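You operate a simulated robot arm through the tools that you are given. There is no shell and no other tool.

The job below is to be done with a simulated robot arm. You get a single attempt, and the scene is never put back.

TASK
Move the clips bag into cell B and fold the crate flat.
Fine: Leave the seals bag where it is.

It is judged by the outcome, as a careful person would: the job done as asked, and still so three seconds after it is handed in. It fails if anything else is knocked over, pushed out of place, dropped, spilled or broken. A push-on lid holds only when it is set on centred and level and pressed home; a screw cap is set on level and turned clockwise until tight. Flat cloth is picked up by pressing the open fingertips on it (5 to 10 N) and closing them slowly along it; thin cloth reads only 2 to 8 mm in the jaws.

THE ROBOT
A 7-joint arm with a two-finger parallel gripper, fixed in place. Base frame: the origin is on the floor under the middle of its stand, x ahead of it, y to its left, z up. Units: mm, degrees, N and s.
It reaches about 1372 mm from its shoulder. Its first joint turns from -149.0 to 149.0 degrees. Payload 3.43 kg.
Tool frame: the origin (TCP) lies between the finger pads and is the grasp point; the fingertips stand 30 mm ahead of it; z points along the fingers, y is the line along which they close. The gripper opens to 94 mm. The fingers are 28 mm wide and 10 mm thick; the gripper's body (50 by 96 mm) begins 55 mm behind the TCP.
Orientation is that of the tool frame in the base frame, as a unit quaternion [x, y, z, w]. With the fingers straight down and closing along the base's y, the tool's x points along the base's -x, its y along +y and its z along -z.

THE INTERFACE
- The arm moves only by the tool nudge_tool. Its argument "plan" is a list of rows, each a list of 7 numbers: the turn, a rotation vector about the tool's x, y, z in units of 6 degrees (1.0 is 6 degrees), then the shift along the tool's x, y, z in units of 20 mm (1.0 is 20 mm), then the opening in per cent of the stroke, from 0 (shut) to 100 (fully open). In form: [[rx, ry, rz, tx, ty, tz, hand], ...]. A call has 1 to 20 rows; each row shifts and turns the commanded pose from where the row before left it, along the tool's axes as they then stand. A call with a number of a shift or a turn outside -1 to 1 is refused whole. Each row takes 0.2 s and may step no farther than 50 mm and 8.6 degrees from the row before; otherwise, or with a gripper value out of range, the whole call is refused. A pose out of reach is approached as far as the arm can. The call stops where the force on the tool passes 40 N (or 10 N more than at its start, if that is more) or the arm is blocked; 0.2 s more then pass. Each finger travels about 45 mm/s and halts on what it meets, pressing with about 22 N; the grip force reading is that of the motor and also rises with nothing between the fingers. The clock runs only during rows and for 0.2 s after the last one: add rows that do not move to give the fingers time. It gives the time, the measured TCP pose, the force on the tool (base axes), the opening and the grip force at its end, in the units of the frame above (readings bear some noise), with the torque about the TCP (base axes, N m) and any sound that the robot's microphone picked up.
- Cameras (640 x 400 px; columns grow to the right, rows downward): "scene" is fixed at [49.7, -499.2, 1552.5]; the picture's right is [-0.27, -0.96, 0.00], its down [-0.69, 0.20, -0.70] and it looks along [0.67, -0.19, -0.72] (base axes); focal length 274 px, centre (320, 200). "wrist" rides on the gripper at [76, 14, -102] in the tool frame; the picture's right is [-0.18, 0.98, 0.00], its down [-0.75, -0.14, -0.64] and it looks along [-0.63, -0.12, 0.77] (tool axes); focal length 243 px, centre (320, 200). There is no depth. A picture from a camera that has moved, and an enlarged one, comes with that camera's place and axes in the base frame and with its lens.
- get_image(camera): a new picture of that camera. No time passes.
- close_up(camera, box): a new picture of the part [left, top, right, bottom] of that camera's present view, enlarged. No time passes.
- sign_off(): hands the job in; it is judged then, once.

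Places have to be worked out from the pictures, the camera data and where the tool is seen. Open the gripper and draw the arm clear of the work before you hand the job in, unless the task says otherwise.

The tools are called after "Request:" as a command line: name --pt "numbers of a row" for each row, then --argument value for the rest, lists and objects as JSON in quotes. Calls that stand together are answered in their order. nudge_tool: Moves the arm, as the interface text tells. Its arguments: {"type":"object","properties":{"plan":{"type":"array","items":{"type":"array","items":{"type":"number"}}}},"required":["plan"]} The other tools are called the same way: get_image (camera) takes a picture; close_up (camera, box) takes an enlarged picture of a part of a camera's view; sign_off () hands the job in.

At the start:

```text
clock: 0.0
eef_pos: [954.6, -257.8, 1169.3]
tool_rot: [0.0, 1.0, 0.0, 0.0]
force: [-0.2, 0.3, 0.4]
ft_torque: [0.04, 0.01, 0.01]
grip_width: 94.0
grip_force: 0.1
```

scene: 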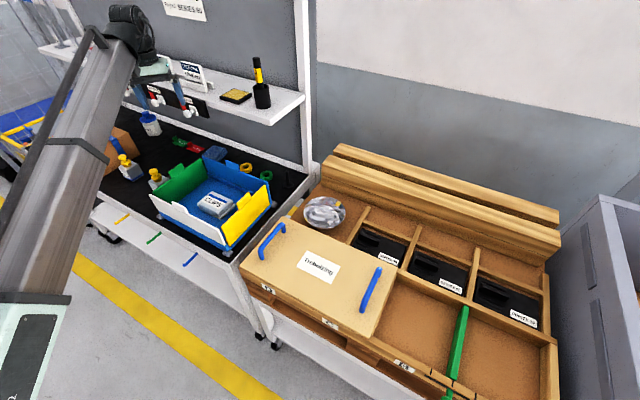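
wrist: 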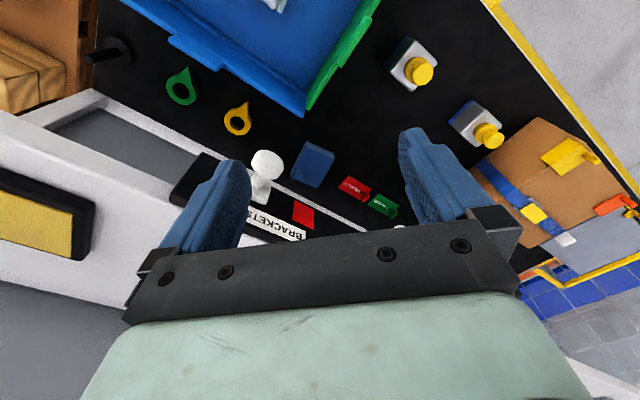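

I'll look closely at the crate, the tray with cells and the surroundings before moving anything.

Request:
close_up --camera "scene" --box '[130, 130, 290, 270]'

Request:
close_up --camera "scene" --box '[230, 140, 570, 400]'

Request:
close_up --camera "scene" --box '[60, 0, 320, 180]'

```text
2.86 times, centred on (210, 200) of scene
camera zoom: at [49.7, -499.2, 1552.5], right [-0.27, -0.96, 0.0], down [-0.69, 0.2, -0.7], along [0.67, -0.19, -0.72], focal length 784 px, centre (634, 200)
```

zoom: 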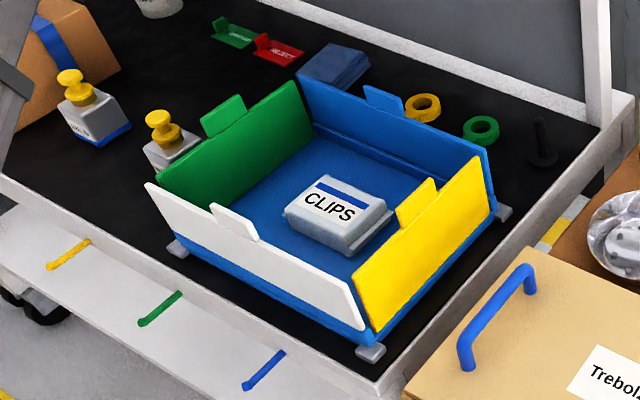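

```text
1.54 times, centred on (400, 270) of scene
camera zoom: at [49.7, -499.2, 1552.5], right [-0.27, -0.96, 0.0], down [-0.69, 0.2, -0.7], along [0.67, -0.19, -0.72], focal length 422 px, centre (197, 92)
```

zoom: 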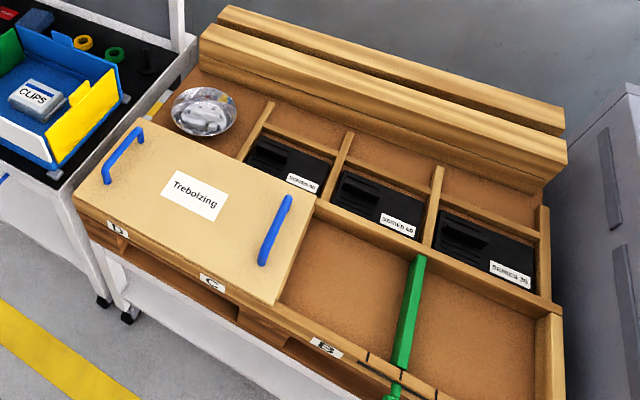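

```text
2.22 times, centred on (190, 90) of scene
camera zoom: at [49.7, -499.2, 1552.5], right [-0.27, -0.96, 0.0], down [-0.69, 0.2, -0.7], along [0.67, -0.19, -0.72], focal length 610 px, centre (609, 444)
```

zoom: 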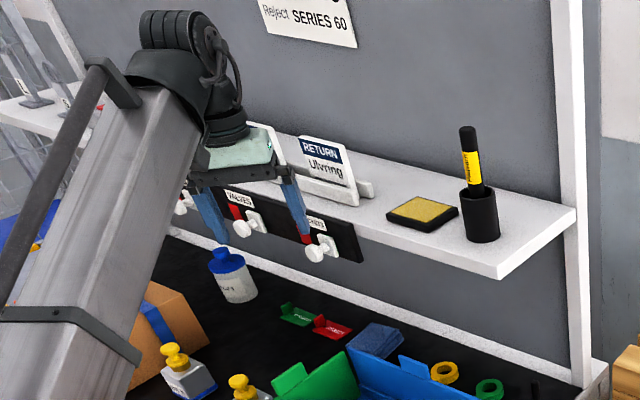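

The crate has four coloured walls with tabs, and the tray has labelled cells; I'll zoom further to read labels and hinge details.

Request:
close_up --camera "scene" --box '[140, 140, 220, 200]'

Request:
close_up --camera "scene" --box '[200, 170, 290, 260]'

Request:
close_up --camera "scene" --box '[370, 280, 570, 400]'

Request:
close_up --camera "scene" --box '[340, 200, 560, 340]'

Request:
close_up --camera "wrist" --box '[80, 0, 460, 250]'

Request:
close_up --camera "scene" --box '[0, 60, 160, 200]'

Request:
close_up --camera "scene" --box '[290, 180, 370, 250]'

```text
6.67 times, centred on (180, 170) of scene
camera zoom: at [49.7, -499.2, 1552.5], right [-0.27, -0.96, 0.0], down [-0.69, 0.2, -0.7], along [0.67, -0.19, -0.72], focal length 1830 px, centre (1253, 400)
```

zoom: 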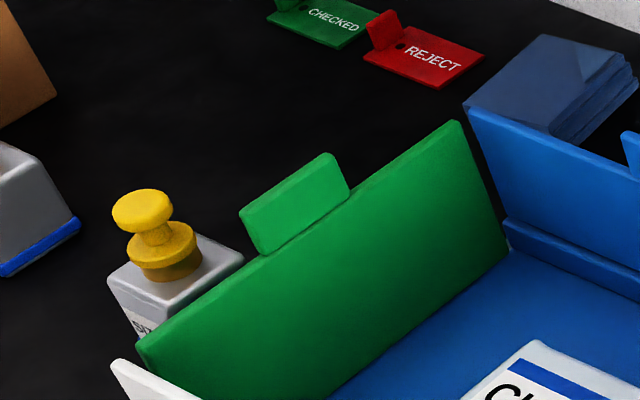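

```text
4.44 times, centred on (245, 215) of scene
camera zoom: at [49.7, -499.2, 1552.5], right [-0.27, -0.96, 0.0], down [-0.69, 0.2, -0.7], along [0.67, -0.19, -0.72], focal length 1220 px, centre (653, 133)
```

zoom: 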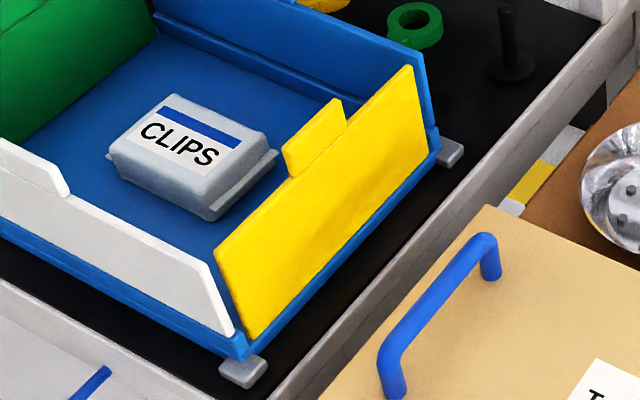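

```text
3.20 times, centred on (470, 340) of scene
camera zoom: at [49.7, -499.2, 1552.5], right [-0.27, -0.96, 0.0], down [-0.69, 0.2, -0.7], along [0.67, -0.19, -0.72], focal length 878 px, centre (-160, -248)
```

zoom: 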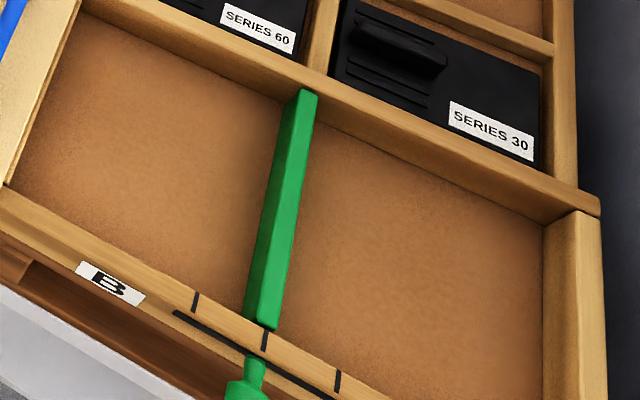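

```text
2.86 times, centred on (450, 270) of scene
camera zoom: at [49.7, -499.2, 1552.5], right [-0.27, -0.96, 0.0], down [-0.69, 0.2, -0.7], along [0.67, -0.19, -0.72], focal length 784 px, centre (-51, 0)
```

zoom: 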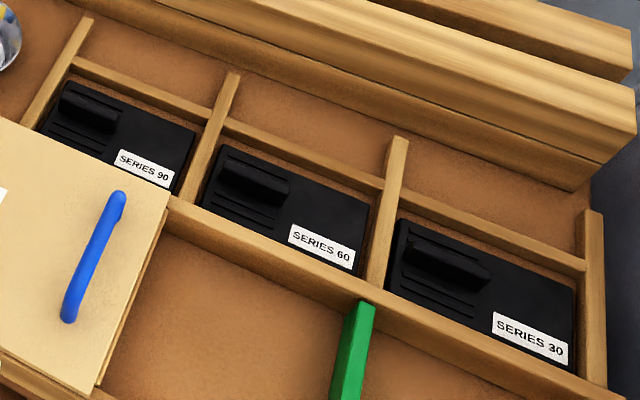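

```text
1.60 times, centred on (270, 125) of wrist
camera zoom: at [877.3, -243.9, 1272.7], right [0.18, 0.98, 0.0], down [0.75, -0.14, 0.64], along [0.63, -0.12, -0.77], focal length 388 px, centre (400, 320)
```

zoom: 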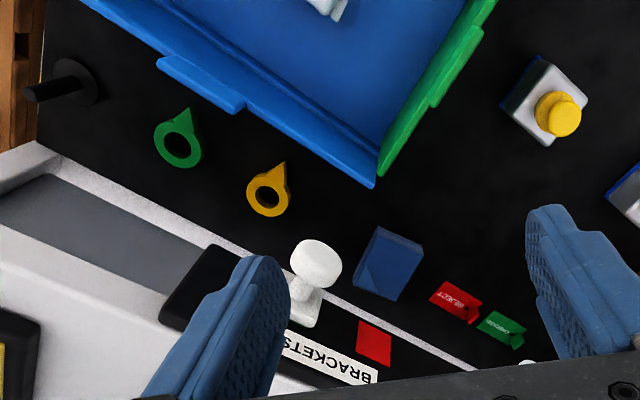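

```text
2.86 times, centred on (80, 130) of scene
camera zoom: at [49.7, -499.2, 1552.5], right [-0.27, -0.96, 0.0], down [-0.69, 0.2, -0.7], along [0.67, -0.19, -0.72], focal length 784 px, centre (1006, 400)
```

zoom: 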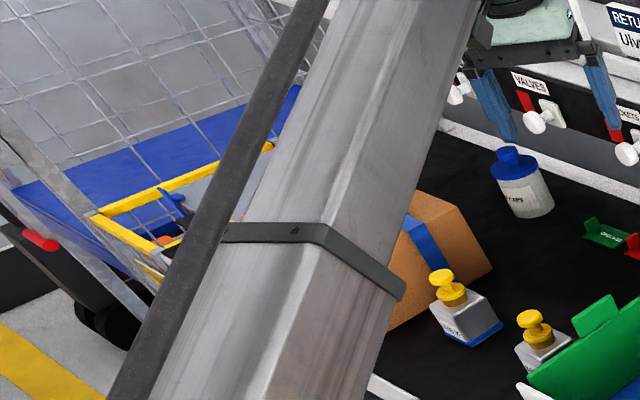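

```text
5.71 times, centred on (330, 215) of scene
camera zoom: at [49.7, -499.2, 1552.5], right [-0.27, -0.96, 0.0], down [-0.69, 0.2, -0.7], along [0.67, -0.19, -0.72], focal length 1568 px, centre (263, 114)
```

zoom: 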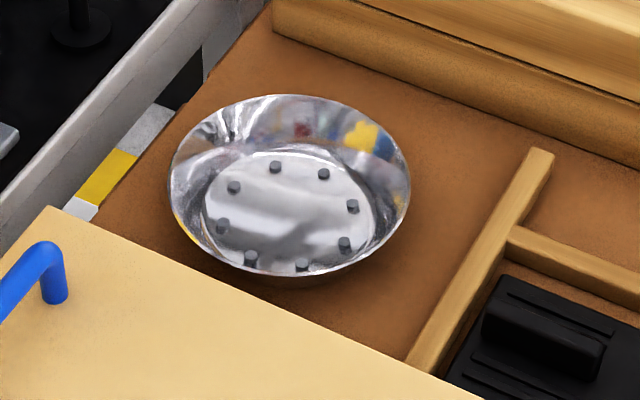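

The crate sits at about (810, -320), turned roughly 45°, on a table near z≈790. I'll draw the arm back toward the base so the wrist camera looks into the crate.

Request:
nudge_tool --pt "0 0 0 1 0 0 100" --pt "0 0 0 1 0 0 100" --pt "0 0 0 1 0 0 100" --pt "0 0 0 1 0 0 100" --pt "0 0 0 1 0 0 100" --pt "0 0 0 1 0 0 100" --pt "0 0 0 1 0 0 100" --pt "0 0 0 1 0 0 100" --pt "0 0 0 1 0 0 100" --pt "0 0 0 1 0 0 100" --pt "0 0 0 1 0 0 100" --pt "0 0 0 1 0 0 100" --pt "0 0 0 1 0 0 100" --pt "0 0 0 1 0 0 100" --pt "0 0 0 1 0 0 100"

Request:
get_image --camera "wrist"

Request:
get_image --camera "scene"

```text
clock: 1.5
eef_pos: [831.2, -259.2, 1169.9]
tool_rot: [0.002, 1.0, 0.0, 0.004]
force: [8.6, -3.4, -12.7]
ft_torque: [0.03, -0.13, 0.0]
grip_width: 94.1
grip_force: 0.1
stopped in row 7: the force on the tool passed its limit at 48 N (the readings are from after the stop); the commanded pose is now the measured one
```

```text
taken
camera wrist: at [754.4, -244.5, 1272.1], right [0.19, 0.98, 0.0], down [0.75, -0.14, 0.65], along [0.64, -0.12, -0.76], focal length 243 px, centre (320, 200)
```

wrist: 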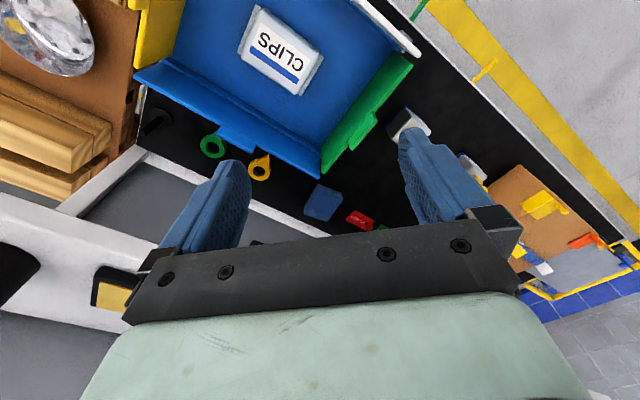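

```text
taken
```

scene: 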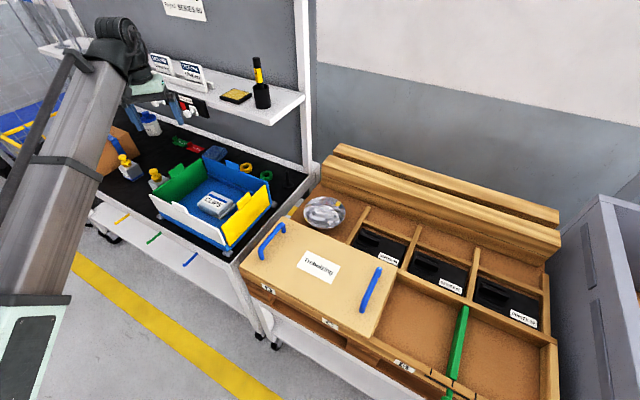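

The call stopped on a force spike with nothing visible near the gripper; I'll hold still to see whether a contact force remains.

Request:
nudge_tool --pt "0 0 0 0 0 0 100" --pt "0 0 0 0 0 0 100"

Request:
close_up --camera "scene" --box '[40, 0, 260, 140]'

```text
clock: 2.1
eef_pos: [830.9, -259.4, 1170.4]
tool_rot: [0.003, 1.0, -0.001, 0.003]
force: [9.8, -4.2, -20.4]
ft_torque: [-0.01, -0.39, 0.07]
grip_width: 93.9
grip_force: 0.1
```

```text
2.86 times, centred on (150, 70) of scene
camera zoom: at [49.7, -499.2, 1552.5], right [-0.27, -0.96, 0.0], down [-0.69, 0.2, -0.7], along [0.67, -0.19, -0.72], focal length 784 px, centre (806, 571)
```

zoom: 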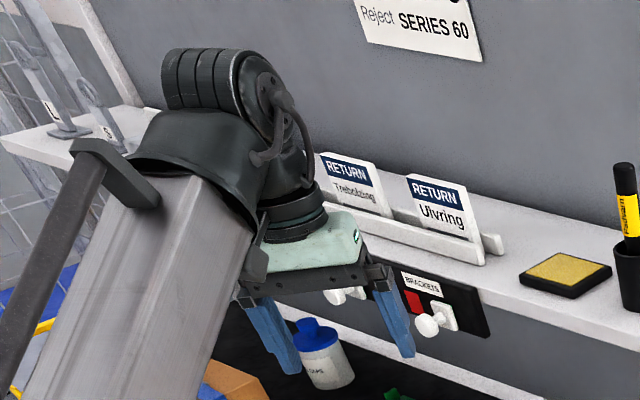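

The hand appears to be pressing against the arm's own forearm (wrist folded too sharply at this height). I'll ease forward and then lower to open up the wrist.

Request:
nudge_tool --pt "0 0 0 -1 0 0 100" --pt "0 0 0 -1 0 0 100" --pt "0 0 0 0 0 1 100" --pt "0 0 0 0 0 1 100" --pt "0 0 0 0 0 1 100" --pt "0 0 0 0 0 1 100" --pt "0 0 0 0 0 0 100"

Request:
get_image --camera "scene"

```text
clock: 3.7
eef_pos: [871.5, -260.2, 1090.8]
tool_rot: [0.001, 1.0, -0.001, 0.003]
force: [-0.4, 0.0, 0.2]
ft_torque: [-0.02, 0.01, 0.01]
grip_width: 94.0
grip_force: 0.1
```

```text
taken
```

scene: 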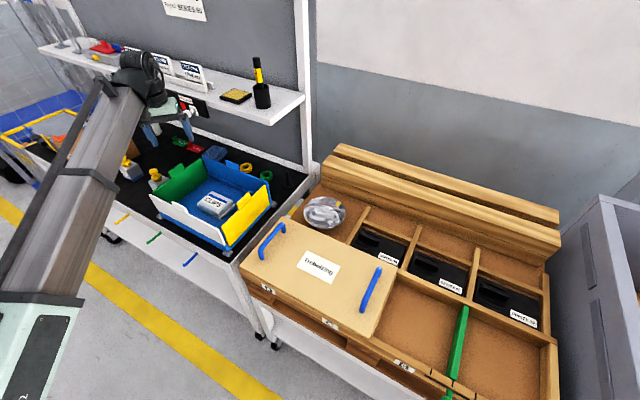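

Free again. I'll turn the tool 45° about its axis to line up with the crate, then look.

Request:
nudge_tool --pt "0 0 0.9375 0 0 0 100" --pt "0 0 0.9375 0 0 0 100" --pt "0 0 0.9375 0 0 0 100" --pt "0 0 0.9375 0 0 0 100" --pt "0 0 0.9375 0 0 0 100" --pt "0 0 0.9375 0 0 0 100" --pt "0 0 0.9375 0 0 0 100" --pt "0 0 0.9375 0 0 0 100" --pt "0 0 0 1 0 0 100" --pt "0 0 0 1 0 0 100" --pt "0 0 0 0 0 0 100"

Request:
get_image --camera "wrist"

Request:
get_image --camera "scene"

```text
clock: 6.1
eef_pos: [842.8, -229.6, 1092.1]
tool_rot: [0.385, 0.923, 0.001, 0.003]
force: [-0.3, 0.1, 0.5]
ft_torque: [0.01, 0.0, -0.01]
grip_width: 94.0
grip_force: 0.0
```

```text
taken
camera wrist: at [799.1, -166.1, 1193.3], right [0.83, 0.56, 0.0], down [0.43, -0.63, 0.65], along [0.36, -0.53, -0.76], focal length 243 px, centre (320, 200)
```

wrist: 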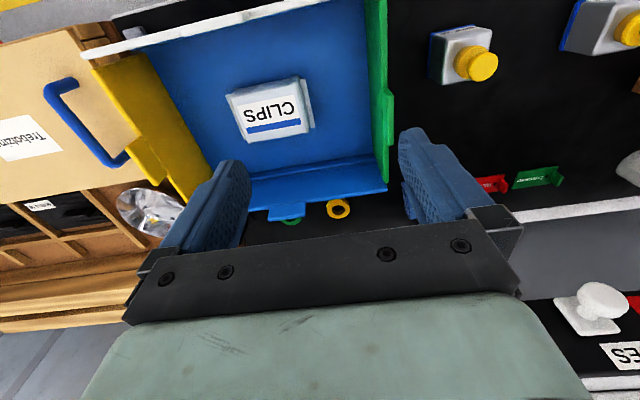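

```text
taken
```

scene: 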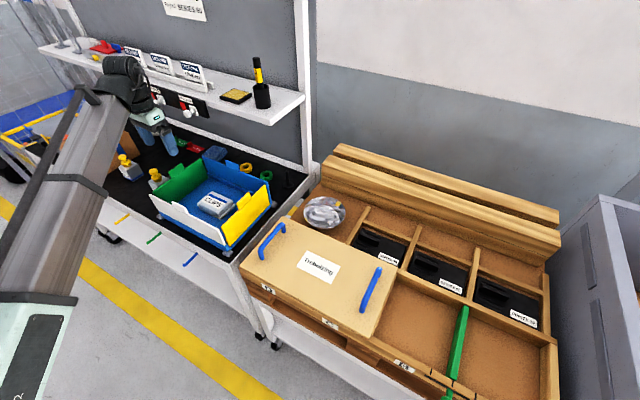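

The crate is now nearly square in the wrist view. I'll back off further along the tool's x to bring the whole crate, including the white wall, into view.

Request:
nudge_tool --pt "0 0 0 1 -0.2 0 100" --pt "0 0 0 1 -0.2 0 100" --pt "0 0 0 1 -0.2 0 100" --pt "0 0 0 1 -0.2 0 100" --pt "0 0 0 1 -0.2 0 100" --pt "0 0 0 1 -0.2 0 100" --pt "0 0 0 0 0 0 100"

Request:
get_image --camera "wrist"

Request:
get_image --camera "scene"

```text
clock: 7.7
eef_pos: [741.7, -163.3, 1090.8]
tool_rot: [0.385, 0.923, 0.0, 0.003]
force: [-0.3, 0.3, 0.6]
ft_torque: [0.01, 0.03, 0.0]
grip_width: 93.8
grip_force: 0.1
```

```text
taken
camera wrist: at [697.9, -99.0, 1193.3], right [0.83, 0.56, 0.0], down [0.43, -0.63, 0.65], along [0.36, -0.53, -0.76], focal length 243 px, centre (320, 200)
```

wrist: 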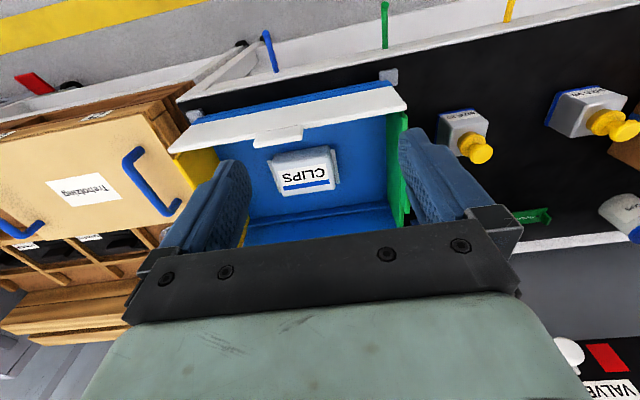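

```text
taken
```

scene: 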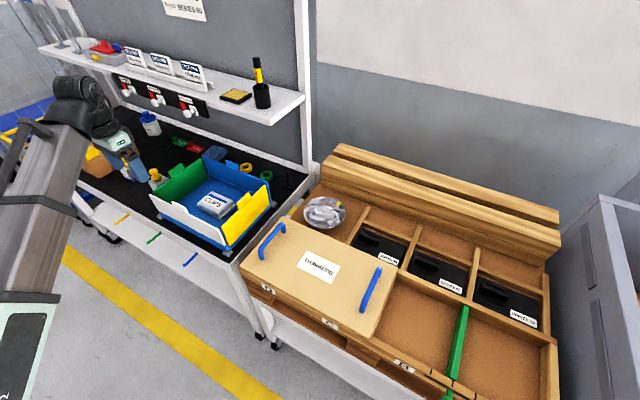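

I'll zoom in on the crate from here to read the hinge layout.

Request:
close_up --camera "wrist" --box '[150, 50, 470, 250]'

Request:
close_up --camera "wrist" --box '[150, 60, 310, 160]'

Request:
close_up --camera "scene" --box '[140, 180, 240, 260]'

Request:
close_up --camera "scene" --box '[70, 40, 250, 150]'

```text
2.00 times, centred on (310, 150) of wrist
camera zoom: at [697.9, -99.0, 1193.3], right [0.83, 0.56, 0.0], down [0.43, -0.63, 0.65], along [0.36, -0.53, -0.76], focal length 485 px, centre (340, 300)
```

zoom: 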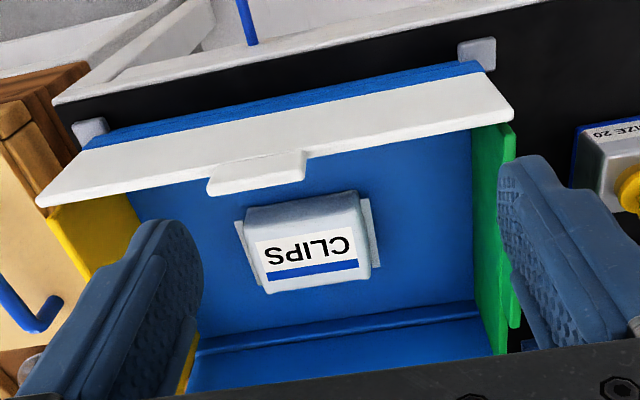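

```text
4.00 times, centred on (230, 110) of wrist
camera zoom: at [697.9, -99.0, 1193.3], right [0.83, 0.56, 0.0], down [0.43, -0.63, 0.65], along [0.36, -0.53, -0.76], focal length 970 px, centre (680, 560)
```

zoom: 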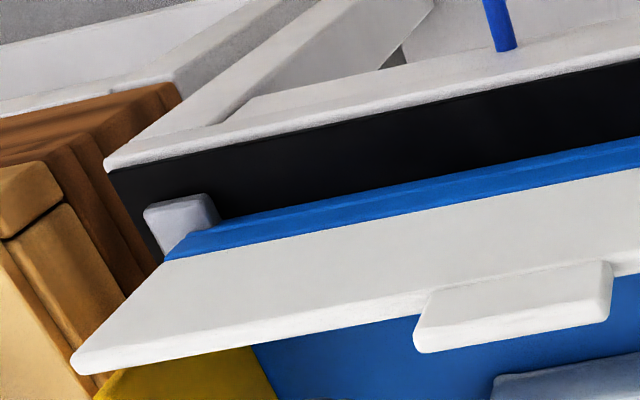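

```text
5.00 times, centred on (190, 220) of scene
camera zoom: at [49.7, -499.2, 1552.5], right [-0.27, -0.96, 0.0], down [-0.69, 0.2, -0.7], along [0.67, -0.19, -0.72], focal length 1372 px, centre (970, 100)
```

zoom: 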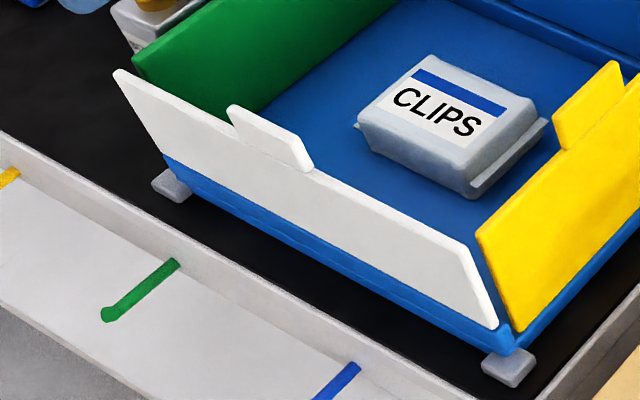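

```text
3.56 times, centred on (160, 95) of scene
camera zoom: at [49.7, -499.2, 1552.5], right [-0.27, -0.96, 0.0], down [-0.69, 0.2, -0.7], along [0.67, -0.19, -0.72], focal length 976 px, centre (889, 573)
```

zoom: 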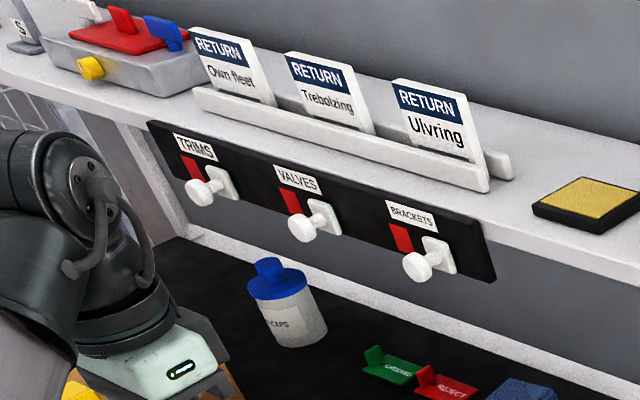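

The long white/blue walls stand outside the ends of the short yellow/green ones, so the short ones likely fold first. Before grasping, I'll sweep along the bench (tool −y) to survey cell B from above.

Request:
nudge_tool --pt "0 0 0 0 -1 0 100" --pt "0 0 0 0 -1 0 100" --pt "0 0 0 0 -1 0 100" --pt "0 0 0 0 -1 0 100" --pt "0 0 0 0 -1 0 100" --pt "0 0 0 0 -1 0 100" --pt "0 0 0 0 -1 0 100" --pt "0 0 0 0 -1 0 100" --pt "0 0 0 0 -1 0 100" --pt "0 0 0 0 -1 0 100" --pt "0 0 0 0 -1 0 100" --pt "0 0 0 0 -1 0 100" --pt "0 0 0 0 -1 0 100" --pt "0 0 0 0 -1 0 100" --pt "0 0 0 0 -1 0 100" --pt "0 0 0 0 -1 0 100" --pt "0 0 0 0 -1 0 100" --pt "0 0 0 0 -1 0 100" --pt "0 0 0 0 -1 0 100" --pt "0 0 0 0 0 0 100"

Request:
get_image --camera "wrist"

Request:
get_image --camera "scene"

```text
clock: 10.7
eef_pos: [548.1, -355.6, 1087.6]
tool_rot: [0.386, 0.923, 0.0, 0.007]
force: [1.3, -4.2, -4.2]
ft_torque: [0.22, -0.21, 0.21]
grip_width: 94.3
grip_force: 0.0
stopped in row 14: the force on the tool passed its limit at 43 N (the readings are from after the stop); the commanded pose is now the measured one
```

```text
taken
camera wrist: at [503.8, -291.6, 1190.4], right [0.83, 0.56, 0.01], down [0.42, -0.63, 0.65], along [0.37, -0.54, -0.76], focal length 243 px, centre (320, 200)
```

wrist: 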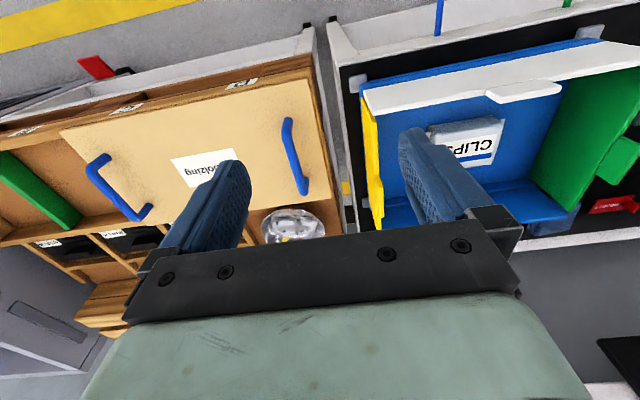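

```text
taken
```

scene: 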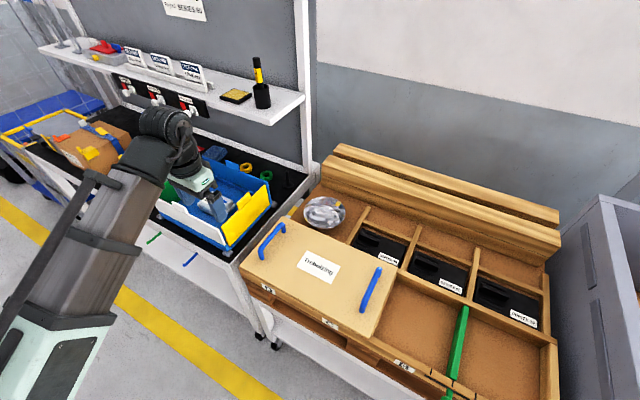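

Again the hand touched the forearm as the radius shrank to ~650 mm; I'll move outward toward the bench (keeping radius >720 mm) and continue along to the tray.

Request:
nudge_tool --pt "0 0 0 -1 0 0 100" --pt "0 0 0 -1 0 0 100" --pt "0 0 0 -1 0 0 100" --pt "0 0 0 -1 0 0 100" --pt "0 0 0 -1 0 0 100" --pt "0 0 0 0 -1 0 100" --pt "0 0 0 0 -1 0 100" --pt "0 0 0 0 -1 0 100" --pt "0 0 0 0 -1 0 100" --pt "0 0 0 0 -1 0 100" --pt "0 0 0 0 -1 0 100" --pt "0 0 0 0 -1 0 100" --pt "0 0 0 0 -1 0 100" --pt "0 0 0 0 -1 0 100" --pt "0 0 0 0 -1 0 100" --pt "0 0 0 0 -1 0 100" --pt "0 0 0 0 -1 0 100" --pt "0 0 0 0 0 0 100"

Request:
get_image --camera "wrist"

Request:
get_image --camera "scene"

```text
clock: 14.5
eef_pos: [446.2, -597.5, 1088.5]
tool_rot: [0.387, 0.922, 0.0, 0.005]
force: [-0.6, 0.1, 0.0]
ft_torque: [0.02, -0.02, -0.01]
grip_width: 94.1
grip_force: 0.0
```

```text
taken
camera wrist: at [402.3, -531.9, 1190.4], right [0.83, 0.56, 0.01], down [0.42, -0.63, 0.65], along [0.37, -0.54, -0.76], focal length 243 px, centre (320, 200)
```

wrist: 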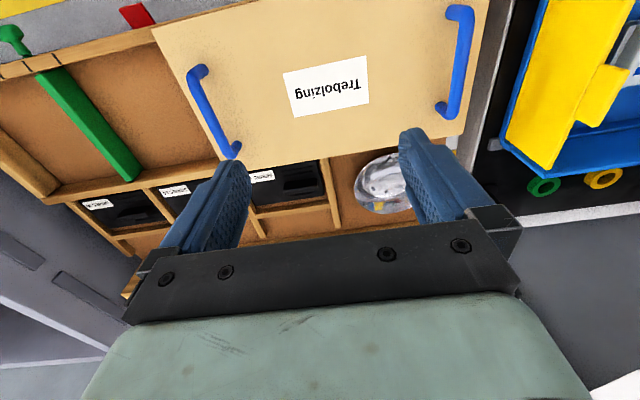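

```text
taken
```

scene: 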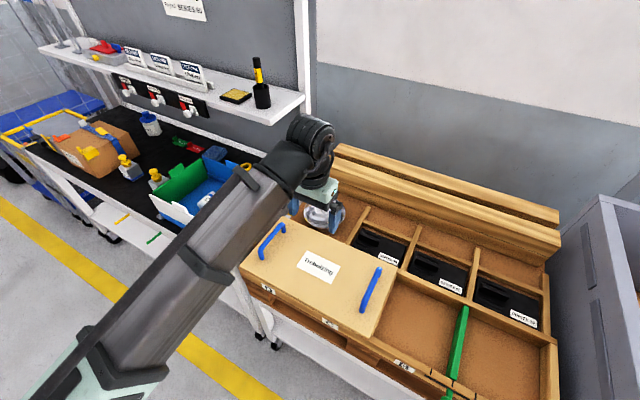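

Clear. I'll continue along to look straight into cell B and the green divider.

Request:
nudge_tool --pt "0 0 0 0 -1 0 100" --pt "0 0 0 0 -1 0 100" --pt "0 0 0 0 -1 0 100" --pt "0 0 0 0 -1 0 100" --pt "0 0 0 0 -1 0 100" --pt "0 0 0 0 -1 0 100" --pt "0 0 0 0 -1 0 100" --pt "0 0 0 0 -1 0 100" --pt "0 0 0 0 -1 0 100" --pt "0 0 0 0 -1 0 100" --pt "0 0 0 0 -1 0 100" --pt "0 0 0 0 -1 0 100" --pt "0 0 0 0 -1 0 100" --pt "0 0 0 0 0 0 100"

Request:
get_image --camera "wrist"

Request:
get_image --camera "scene"

```text
clock: 17.5
eef_pos: [262.0, -778.4, 1086.1]
tool_rot: [0.386, 0.922, 0.001, 0.005]
force: [-0.5, 0.1, 1.1]
ft_torque: [-0.03, 0.0, -0.02]
grip_width: 93.9
grip_force: 0.1
```

```text
taken
camera wrist: at [217.3, -713.3, 1188.5], right [0.83, 0.56, 0.01], down [0.42, -0.63, 0.65], along [0.37, -0.54, -0.76], focal length 243 px, centre (320, 200)
```

wrist: 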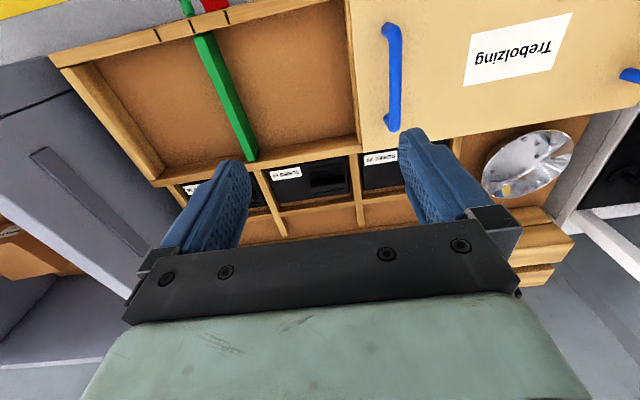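

```text
taken
```

scene: 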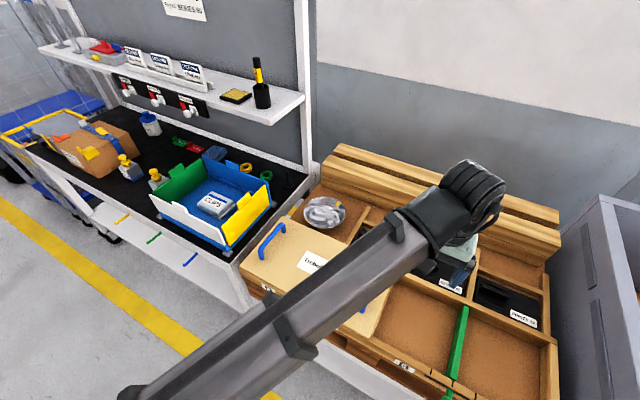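

Cell B spans about u −515…−322 along the bench and ~200 mm deep, empty, with rail tops near z≈797. The bag is ~70 mm across its short side, so I'll turn the tool −90° (fingers closing across the bench depth, camera on the −u side) before going back to the crate.

Request:
nudge_tool --pt "0 0 -1 0 0 0 100" --pt "0 0 -1 0 0 0 100" --pt "0 0 -1 0 0 0 100" --pt "0 0 -1 0 0 0 100" --pt "0 0 -1 0 0 0 100" --pt "0 0 -1 0 0 0 100" --pt "0 0 -1 0 0 0 100" --pt "0 0 -1 0 0 0 100" --pt "0 0 -1 0 0 0 100" --pt "0 0 -1 0 0 0 100" --pt "0 0 -1 0 0 0 100" --pt "0 0 -1 0 0 0 100" --pt "0 0 -1 0 0 0 100" --pt "0 0 -1 0 0 0 100" --pt "0 0 -1 0 0 0 100" --pt "0 0 0 0 0 0 100"

Request:
get_image --camera "wrist"

```text
clock: 20.9
eef_pos: [262.8, -777.9, 1087.9]
tool_rot: [-0.379, 0.925, -0.004, 0.005]
force: [-0.3, 0.1, -0.7]
ft_torque: [-0.03, -0.01, 0.02]
grip_width: 94.2
grip_force: 0.2
```

```text
taken
camera wrist: at [196.6, -821.2, 1189.6], right [-0.56, 0.83, -0.01], down [0.63, 0.43, 0.65], along [0.54, 0.36, -0.76], focal length 243 px, centre (320, 200)
```

wrist: 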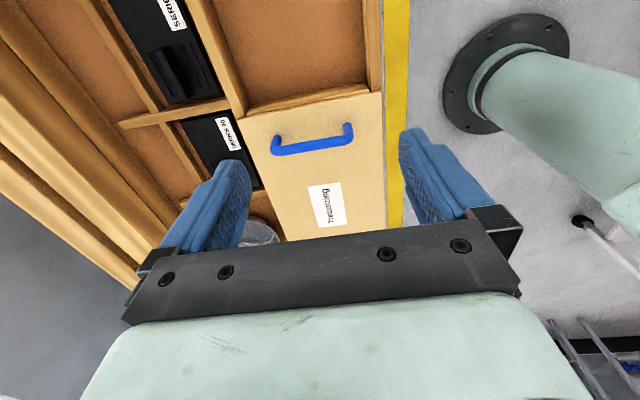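

Rotation fine. Now I'll travel along the bench (+u) toward the crate at this height.

Request:
nudge_tool --pt "0 0 0 -1 -0.15 0 100" --pt "0 0 0 -1 -0.15 0 100" --pt "0 0 0 -1 -0.15 0 100" --pt "0 0 0 -1 -0.15 0 100" --pt "0 0 0 -1 -0.15 0 100" --pt "0 0 0 -1 -0.15 0 100" --pt "0 0 0 -1 -0.15 0 100" --pt "0 0 0 -1 -0.15 0 100" --pt "0 0 0 -1 -0.15 0 100" --pt "0 0 0 -1 -0.15 0 100" --pt "0 0 0 -1 -0.15 0 100" --pt "0 0 0 -1 -0.15 0 100" --pt "0 0 0 -1 -0.15 0 100" --pt "0 0 0 -1 -0.15 0 100" --pt "0 0 0 -1 -0.15 0 100" --pt "0 0 0 -1 -0.15 0 100" --pt "0 0 0 -1 -0.15 0 100" --pt "0 0 0 -1 -0.15 0 100" --pt "0 0 0 -1 -0.15 0 100" --pt "0 0 0 -1 -0.15 0 100"

```text
clock: 25.1
eef_pos: [589.8, -540.9, 1091.2]
tool_rot: [-0.379, 0.926, -0.004, 0.005]
force: [0.1, 0.9, -0.1]
ft_torque: [0.01, -0.03, 0.0]
grip_width: 94.0
grip_force: 0.1
```

Now near u≈35, v≈800. I'll go a little further and look at the crate along its length.

Request:
nudge_tool --pt "0 0 0 -1 0 0 100" --pt "0 0 0 -1 0 0 100" --pt "0 0 0 -1 0 0 100" --pt "0 0 0 -1 0 0 100" --pt "0 0 0 -1 0 0 100" --pt "0 0 0 -1 0 0 100" --pt "0 0 0 0 0 0 100"

Request:
get_image --camera "wrist"

Request:
get_image --camera "scene"

```text
clock: 26.7
eef_pos: [673.5, -456.8, 1088.9]
tool_rot: [-0.378, 0.926, -0.004, 0.004]
force: [-0.3, -0.6, 0.3]
ft_torque: [0.0, -0.03, -0.01]
grip_width: 94.0
grip_force: 0.1
```

```text
taken
camera wrist: at [609.2, -498.7, 1191.9], right [-0.56, 0.83, -0.01], down [0.63, 0.43, 0.65], along [0.54, 0.35, -0.76], focal length 243 px, centre (320, 200)
```

wrist: 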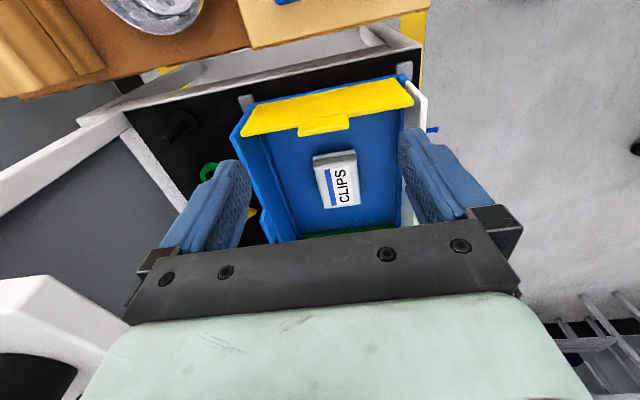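

```text
taken
```

scene: 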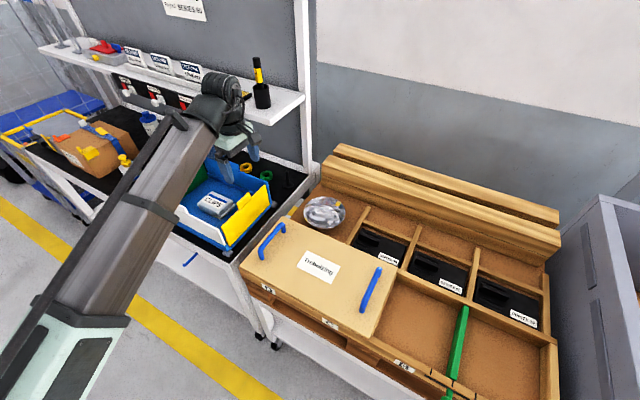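

Good view of the crate interior along its length; zooming in to measure the bag and the walls.

Request:
close_up --camera "wrist" --box '[220, 60, 444, 200]'

Request:
close_up --camera "wrist" --box '[280, 130, 392, 250]'

```text
2.86 times, centred on (332, 130) of wrist
camera zoom: at [609.2, -498.7, 1191.9], right [-0.56, 0.83, -0.01], down [0.63, 0.43, 0.65], along [0.54, 0.35, -0.76], focal length 693 px, centre (286, 400)
```

zoom: 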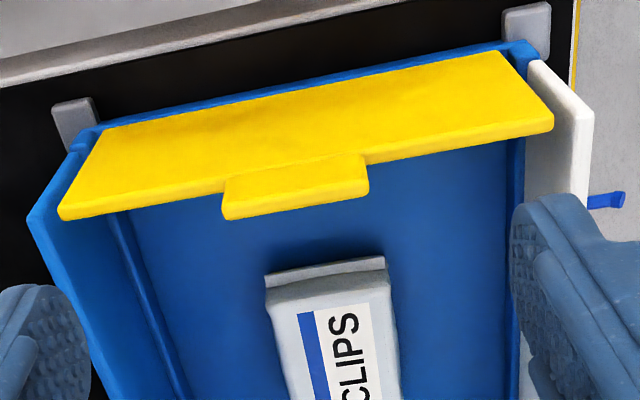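

```text
3.33 times, centred on (336, 190) of wrist
camera zoom: at [609.2, -498.7, 1191.9], right [-0.56, 0.83, -0.01], down [0.63, 0.43, 0.65], along [0.54, 0.35, -0.76], focal length 809 px, centre (267, 233)
```

zoom: 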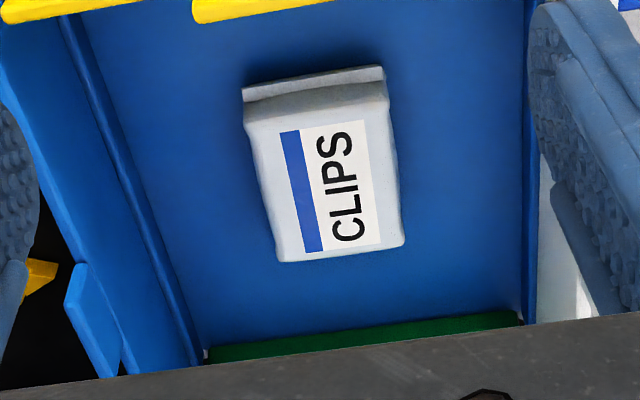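

The bag measures about 105 × 76 mm, centred near u≈352, v≈808, aligned with the crate. I'll move above it at this height and re-check alignment against the tool axis.

Request:
nudge_tool --pt "0 0 -0.1 -1 -0.04 0 100" --pt "0 0 0 -1 -0.04 0 100" --pt "0 0 0 -1 -0.04 0 100" --pt "0 0 0 -1 -0.04 0 100" --pt "0 0 0 -1 -0.04 0 100" --pt "0 0 0 -1 -0.04 0 100" --pt "0 0 0 -1 -0.04 0 100" --pt "0 0 0 -1 -0.04 0 100" --pt "0 0 0 -1 -0.04 0 100" --pt "0 0 0 -1 -0.04 0 100" --pt "0 0 0 0 0 0 100"

Request:
get_image --camera "wrist"

Request:
get_image --camera "scene"

```text
clock: 29.1
eef_pos: [819.3, -319.3, 1092.1]
tool_rot: [-0.383, 0.924, -0.004, 0.004]
force: [0.2, 0.2, -0.4]
ft_torque: [0.0, -0.01, 0.02]
grip_width: 94.1
grip_force: 0.1
```

```text
taken
camera wrist: at [755.6, -362.6, 1194.4], right [-0.57, 0.82, -0.01], down [0.62, 0.44, 0.65], along [0.54, 0.36, -0.76], focal length 243 px, centre (320, 200)
```

wrist: 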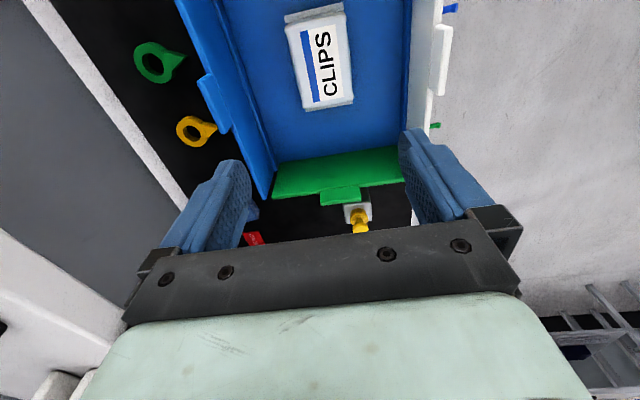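

```text
taken
```

scene: 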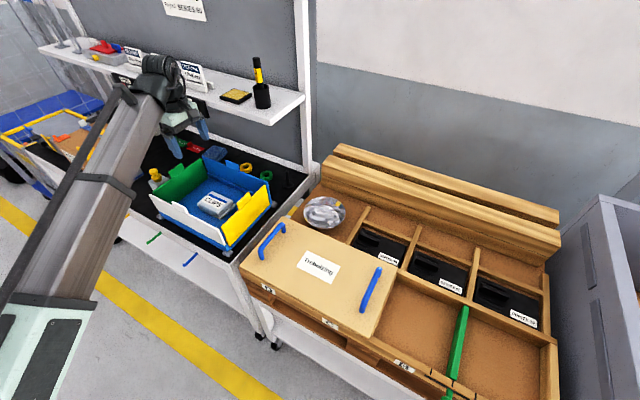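

The bag sits on the tool axis within a few mm (needs ~9 mm toward −u, small 0.6° tilt fix). I'll correct that and descend to just above the bag.

Request:
nudge_tool --pt "-0.1 0.04 0 0.2 0 0.5 100" --pt "0 0 0 0.2 0 1 100" --pt "0 0 0 0.05 0 1 100" --pt "0 0 0 0 0 1 100" --pt "0 0 0 0 0 1 100" --pt "0 0 0 0 0 1 100" --pt "0 0 0 0 0 1 100" --pt "0 0 0 0 0 1 100" --pt "0 0 0 0 0 1 100" --pt "0 0 0 0 0 1 100" --pt "0 0 0 0 0 0 100"

Request:
get_image --camera "wrist"

Request:
get_image --camera "scene"

```text
clock: 31.5
eef_pos: [813.9, -326.7, 902.3]
tool_rot: [-0.384, 0.923, 0.001, 0.0]
force: [0.6, 0.3, 0.4]
ft_torque: [0.01, -0.01, 0.0]
grip_width: 94.1
grip_force: 0.1
```

```text
taken
camera wrist: at [751.6, -371.2, 1004.4], right [-0.57, 0.82, 0.0], down [0.63, 0.43, 0.64], along [0.53, 0.36, -0.77], focal length 243 px, centre (320, 200)
```

wrist: 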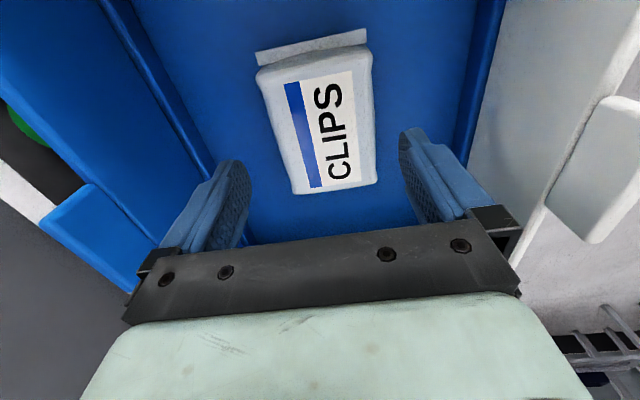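

```text
taken
```

scene: 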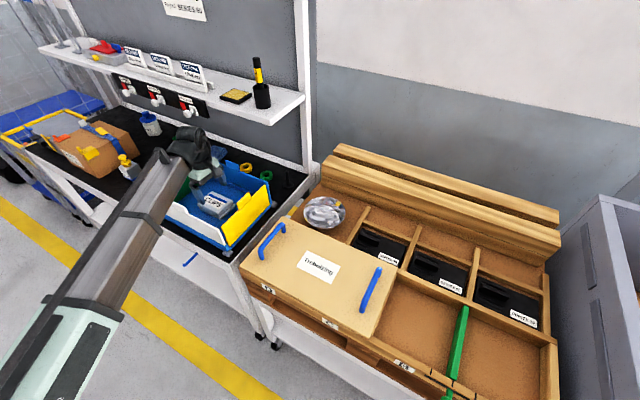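

Nearly centred. I'll shift 8 mm along +u, 1.5 mm −v and lower so the fingertips straddle the bag, stopping above the expected floor.

Request:
nudge_tool --pt "0 0 0 -0.4 0.075 0 100" --pt "0 0 0 0 0 1 100" --pt "0 0 0 0 0 0.7 100" --pt "0 0 0 0 0 0.5 100" --pt "0 0 0 0 0 0.2 100" --pt "0 0 0 0 0 0 100"

Request:
get_image --camera "wrist"

Request:
close_up --camera "scene" --box '[140, 130, 290, 260]'

```text
clock: 32.9
eef_pos: [819.3, -322.4, 854.1]
tool_rot: [-0.383, 0.924, 0.001, 0.0]
force: [0.4, -0.1, 0.9]
ft_torque: [0.01, 0.02, 0.01]
grip_width: 93.9
grip_force: 0.0
```

```text
taken
camera wrist: at [756.0, -364.5, 956.3], right [-0.57, 0.82, 0.0], down [0.63, 0.43, 0.64], along [0.53, 0.36, -0.77], focal length 243 px, centre (320, 200)
```

wrist: 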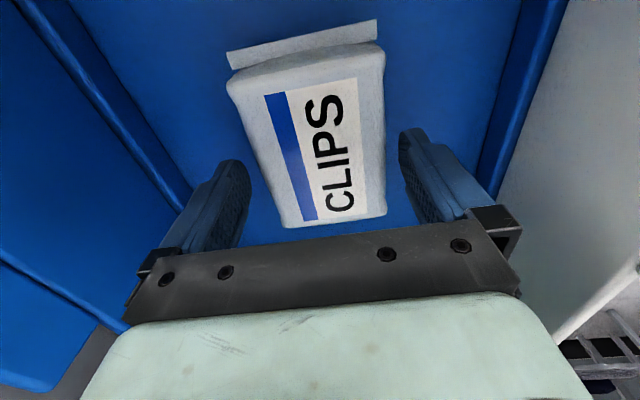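

```text
3.08 times, centred on (215, 195) of scene
camera zoom: at [49.7, -499.2, 1552.5], right [-0.27, -0.96, 0.0], down [-0.69, 0.2, -0.7], along [0.67, -0.19, -0.72], focal length 844 px, centre (643, 215)
```

zoom: 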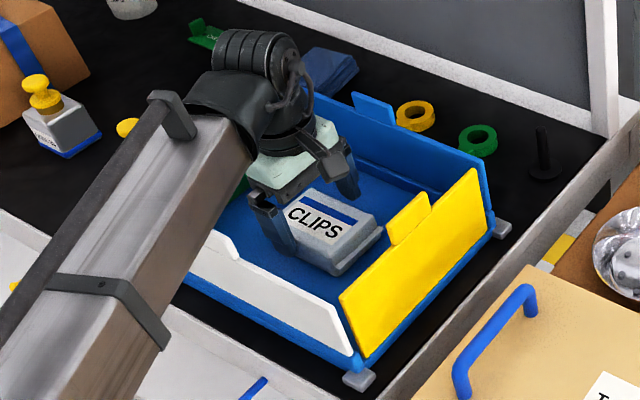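

The bag is centred between the fingers. I'll lower in small steps while watching the force for floor contact.

Request:
nudge_tool --pt "0 0 0 0 0 0.3 100" --pt "0 0 0 0 0 0.3 100" --pt "0 0 0 0 0 0 100"

Request:
get_image --camera "wrist"

```text
clock: 33.7
eef_pos: [820.1, -320.9, 841.1]
tool_rot: [-0.383, 0.924, -0.001, 0.0]
force: [-0.6, -0.1, -0.6]
ft_torque: [0.0, 0.0, 0.04]
grip_width: 94.0
grip_force: 0.1
```

```text
taken
camera wrist: at [756.2, -364.1, 944.3], right [-0.57, 0.82, 0.0], down [0.63, 0.43, 0.64], along [0.53, 0.36, -0.77], focal length 243 px, centre (320, 200)
```

wrist: 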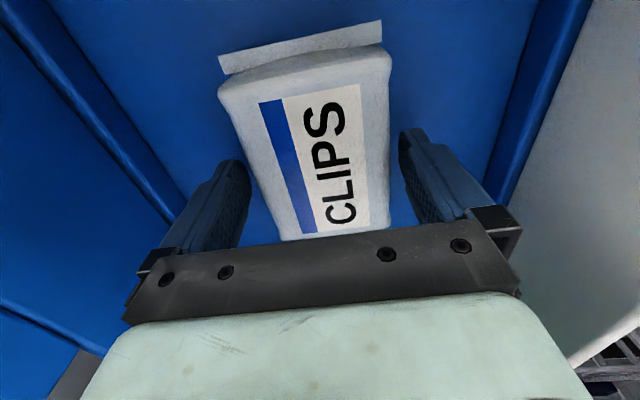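

No contact yet with tips at ~811. Lowering a few more millimetres gently.

Request:
nudge_tool --pt "0 0 0 0 0 0.2 100" --pt "0 0 0 0 0 0.15 100" --pt "0 0 0 0 0 0 100"

Request:
get_image --camera "wrist"

```text
clock: 34.5
eef_pos: [820.2, -320.7, 834.6]
tool_rot: [-0.383, 0.924, 0.001, 0.0]
force: [0.2, 0.7, 0.4]
ft_torque: [0.02, 0.01, -0.02]
grip_width: 94.1
grip_force: 0.0
```

```text
taken
camera wrist: at [756.2, -363.5, 936.8], right [-0.57, 0.82, 0.0], down [0.63, 0.43, 0.64], along [0.53, 0.36, -0.77], focal length 243 px, centre (320, 200)
```

wrist: 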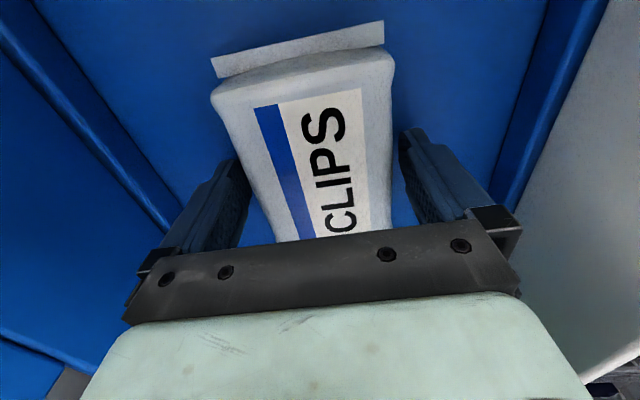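

Tips at ~805 straddling the bag without contact. One more small step down, then close slowly on it.

Request:
nudge_tool --pt "0 0 0 0 0 0.2 100" --pt "0 0 0 0 0 0 100"

```text
clock: 35.1
eef_pos: [820.7, -319.9, 830.0]
tool_rot: [-0.383, 0.924, -0.001, 0.001]
force: [0.2, -0.4, 0.1]
ft_torque: [-0.03, -0.03, 0.02]
grip_width: 93.8
grip_force: 0.1
```

No floor contact at tips ≈800. Closing on the bag now.

Request:
nudge_tool --pt "0 0 0 0 0 0 90" --pt "0 0 0 0 0 0 82" --pt "0 0 0 0 0 0 74" --pt "0 0 0 0 0 0 66" --pt "0 0 0 0 0 0 60" --pt "0 0 0 0 0 0 60"

Request:
get_image --camera "wrist"

```text
clock: 36.5
eef_pos: [819.9, -320.2, 830.0]
tool_rot: [-0.384, 0.924, 0.0, -0.001]
force: [0.3, -0.1, 1.0]
ft_torque: [0.01, 0.0, 0.0]
grip_width: 83.9
grip_force: 22.2
```

```text
taken
camera wrist: at [756.6, -363.5, 933.3], right [-0.57, 0.82, 0.0], down [0.63, 0.43, 0.64], along [0.53, 0.36, -0.77], focal length 243 px, centre (320, 200)
```

wrist: 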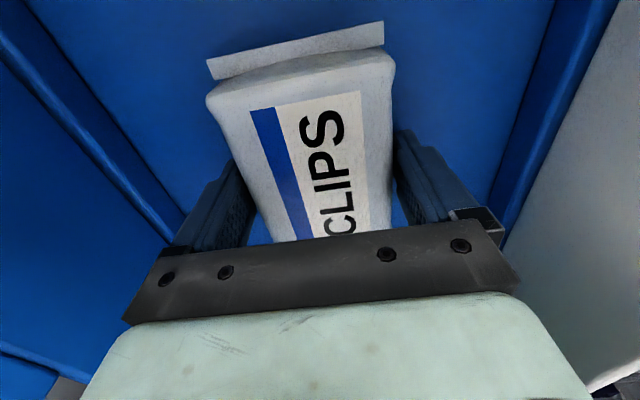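

Gripped at 84 mm width with 22 N. Lifting slowly and checking it comes with the gripper.

Request:
nudge_tool --pt "0 0 0 0 0 -0.3 50" --pt "0 0 0 0 0 -0.5 50" --pt "0 0 0 0 0 -0.7 50" --pt "0 0 0 0 0 -0.7 50" --pt "0 0 0 0 0 0 50"

Request:
get_image --camera "wrist"

Request:
close_up --camera "scene" --box '[140, 130, 290, 260]'

```text
clock: 37.7
eef_pos: [820.2, -318.9, 874.7]
tool_rot: [-0.383, 0.924, 0.0, 0.0]
force: [0.0, -0.8, -0.6]
ft_torque: [0.02, 0.0, 0.02]
grip_width: 84.2
grip_force: 22.4
```

```text
taken
camera wrist: at [756.6, -363.5, 977.8], right [-0.57, 0.82, 0.0], down [0.63, 0.43, 0.64], along [0.53, 0.36, -0.77], focal length 243 px, centre (320, 200)
```

wrist: 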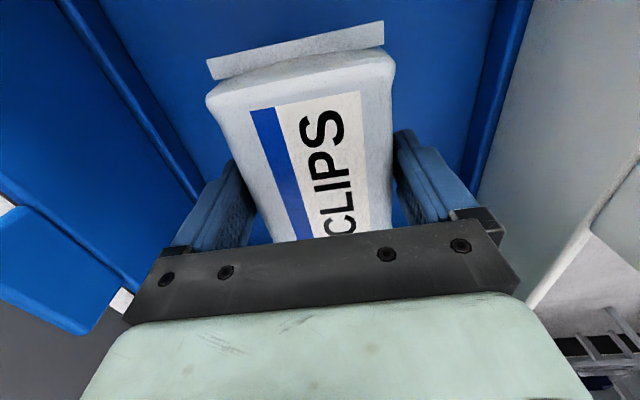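

```text
3.08 times, centred on (215, 195) of scene
camera zoom: at [49.7, -499.2, 1552.5], right [-0.27, -0.96, 0.0], down [-0.69, 0.2, -0.7], along [0.67, -0.19, -0.72], focal length 844 px, centre (643, 215)
```

zoom: 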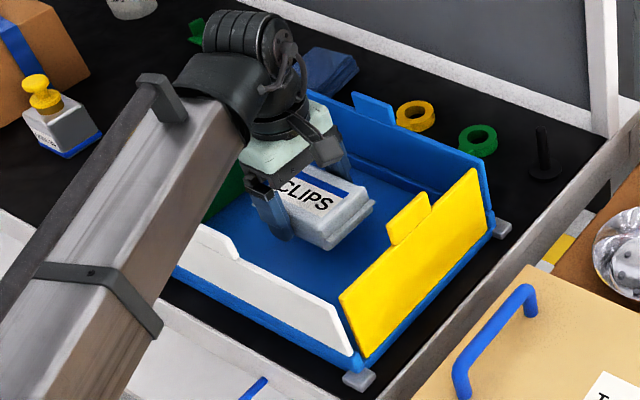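

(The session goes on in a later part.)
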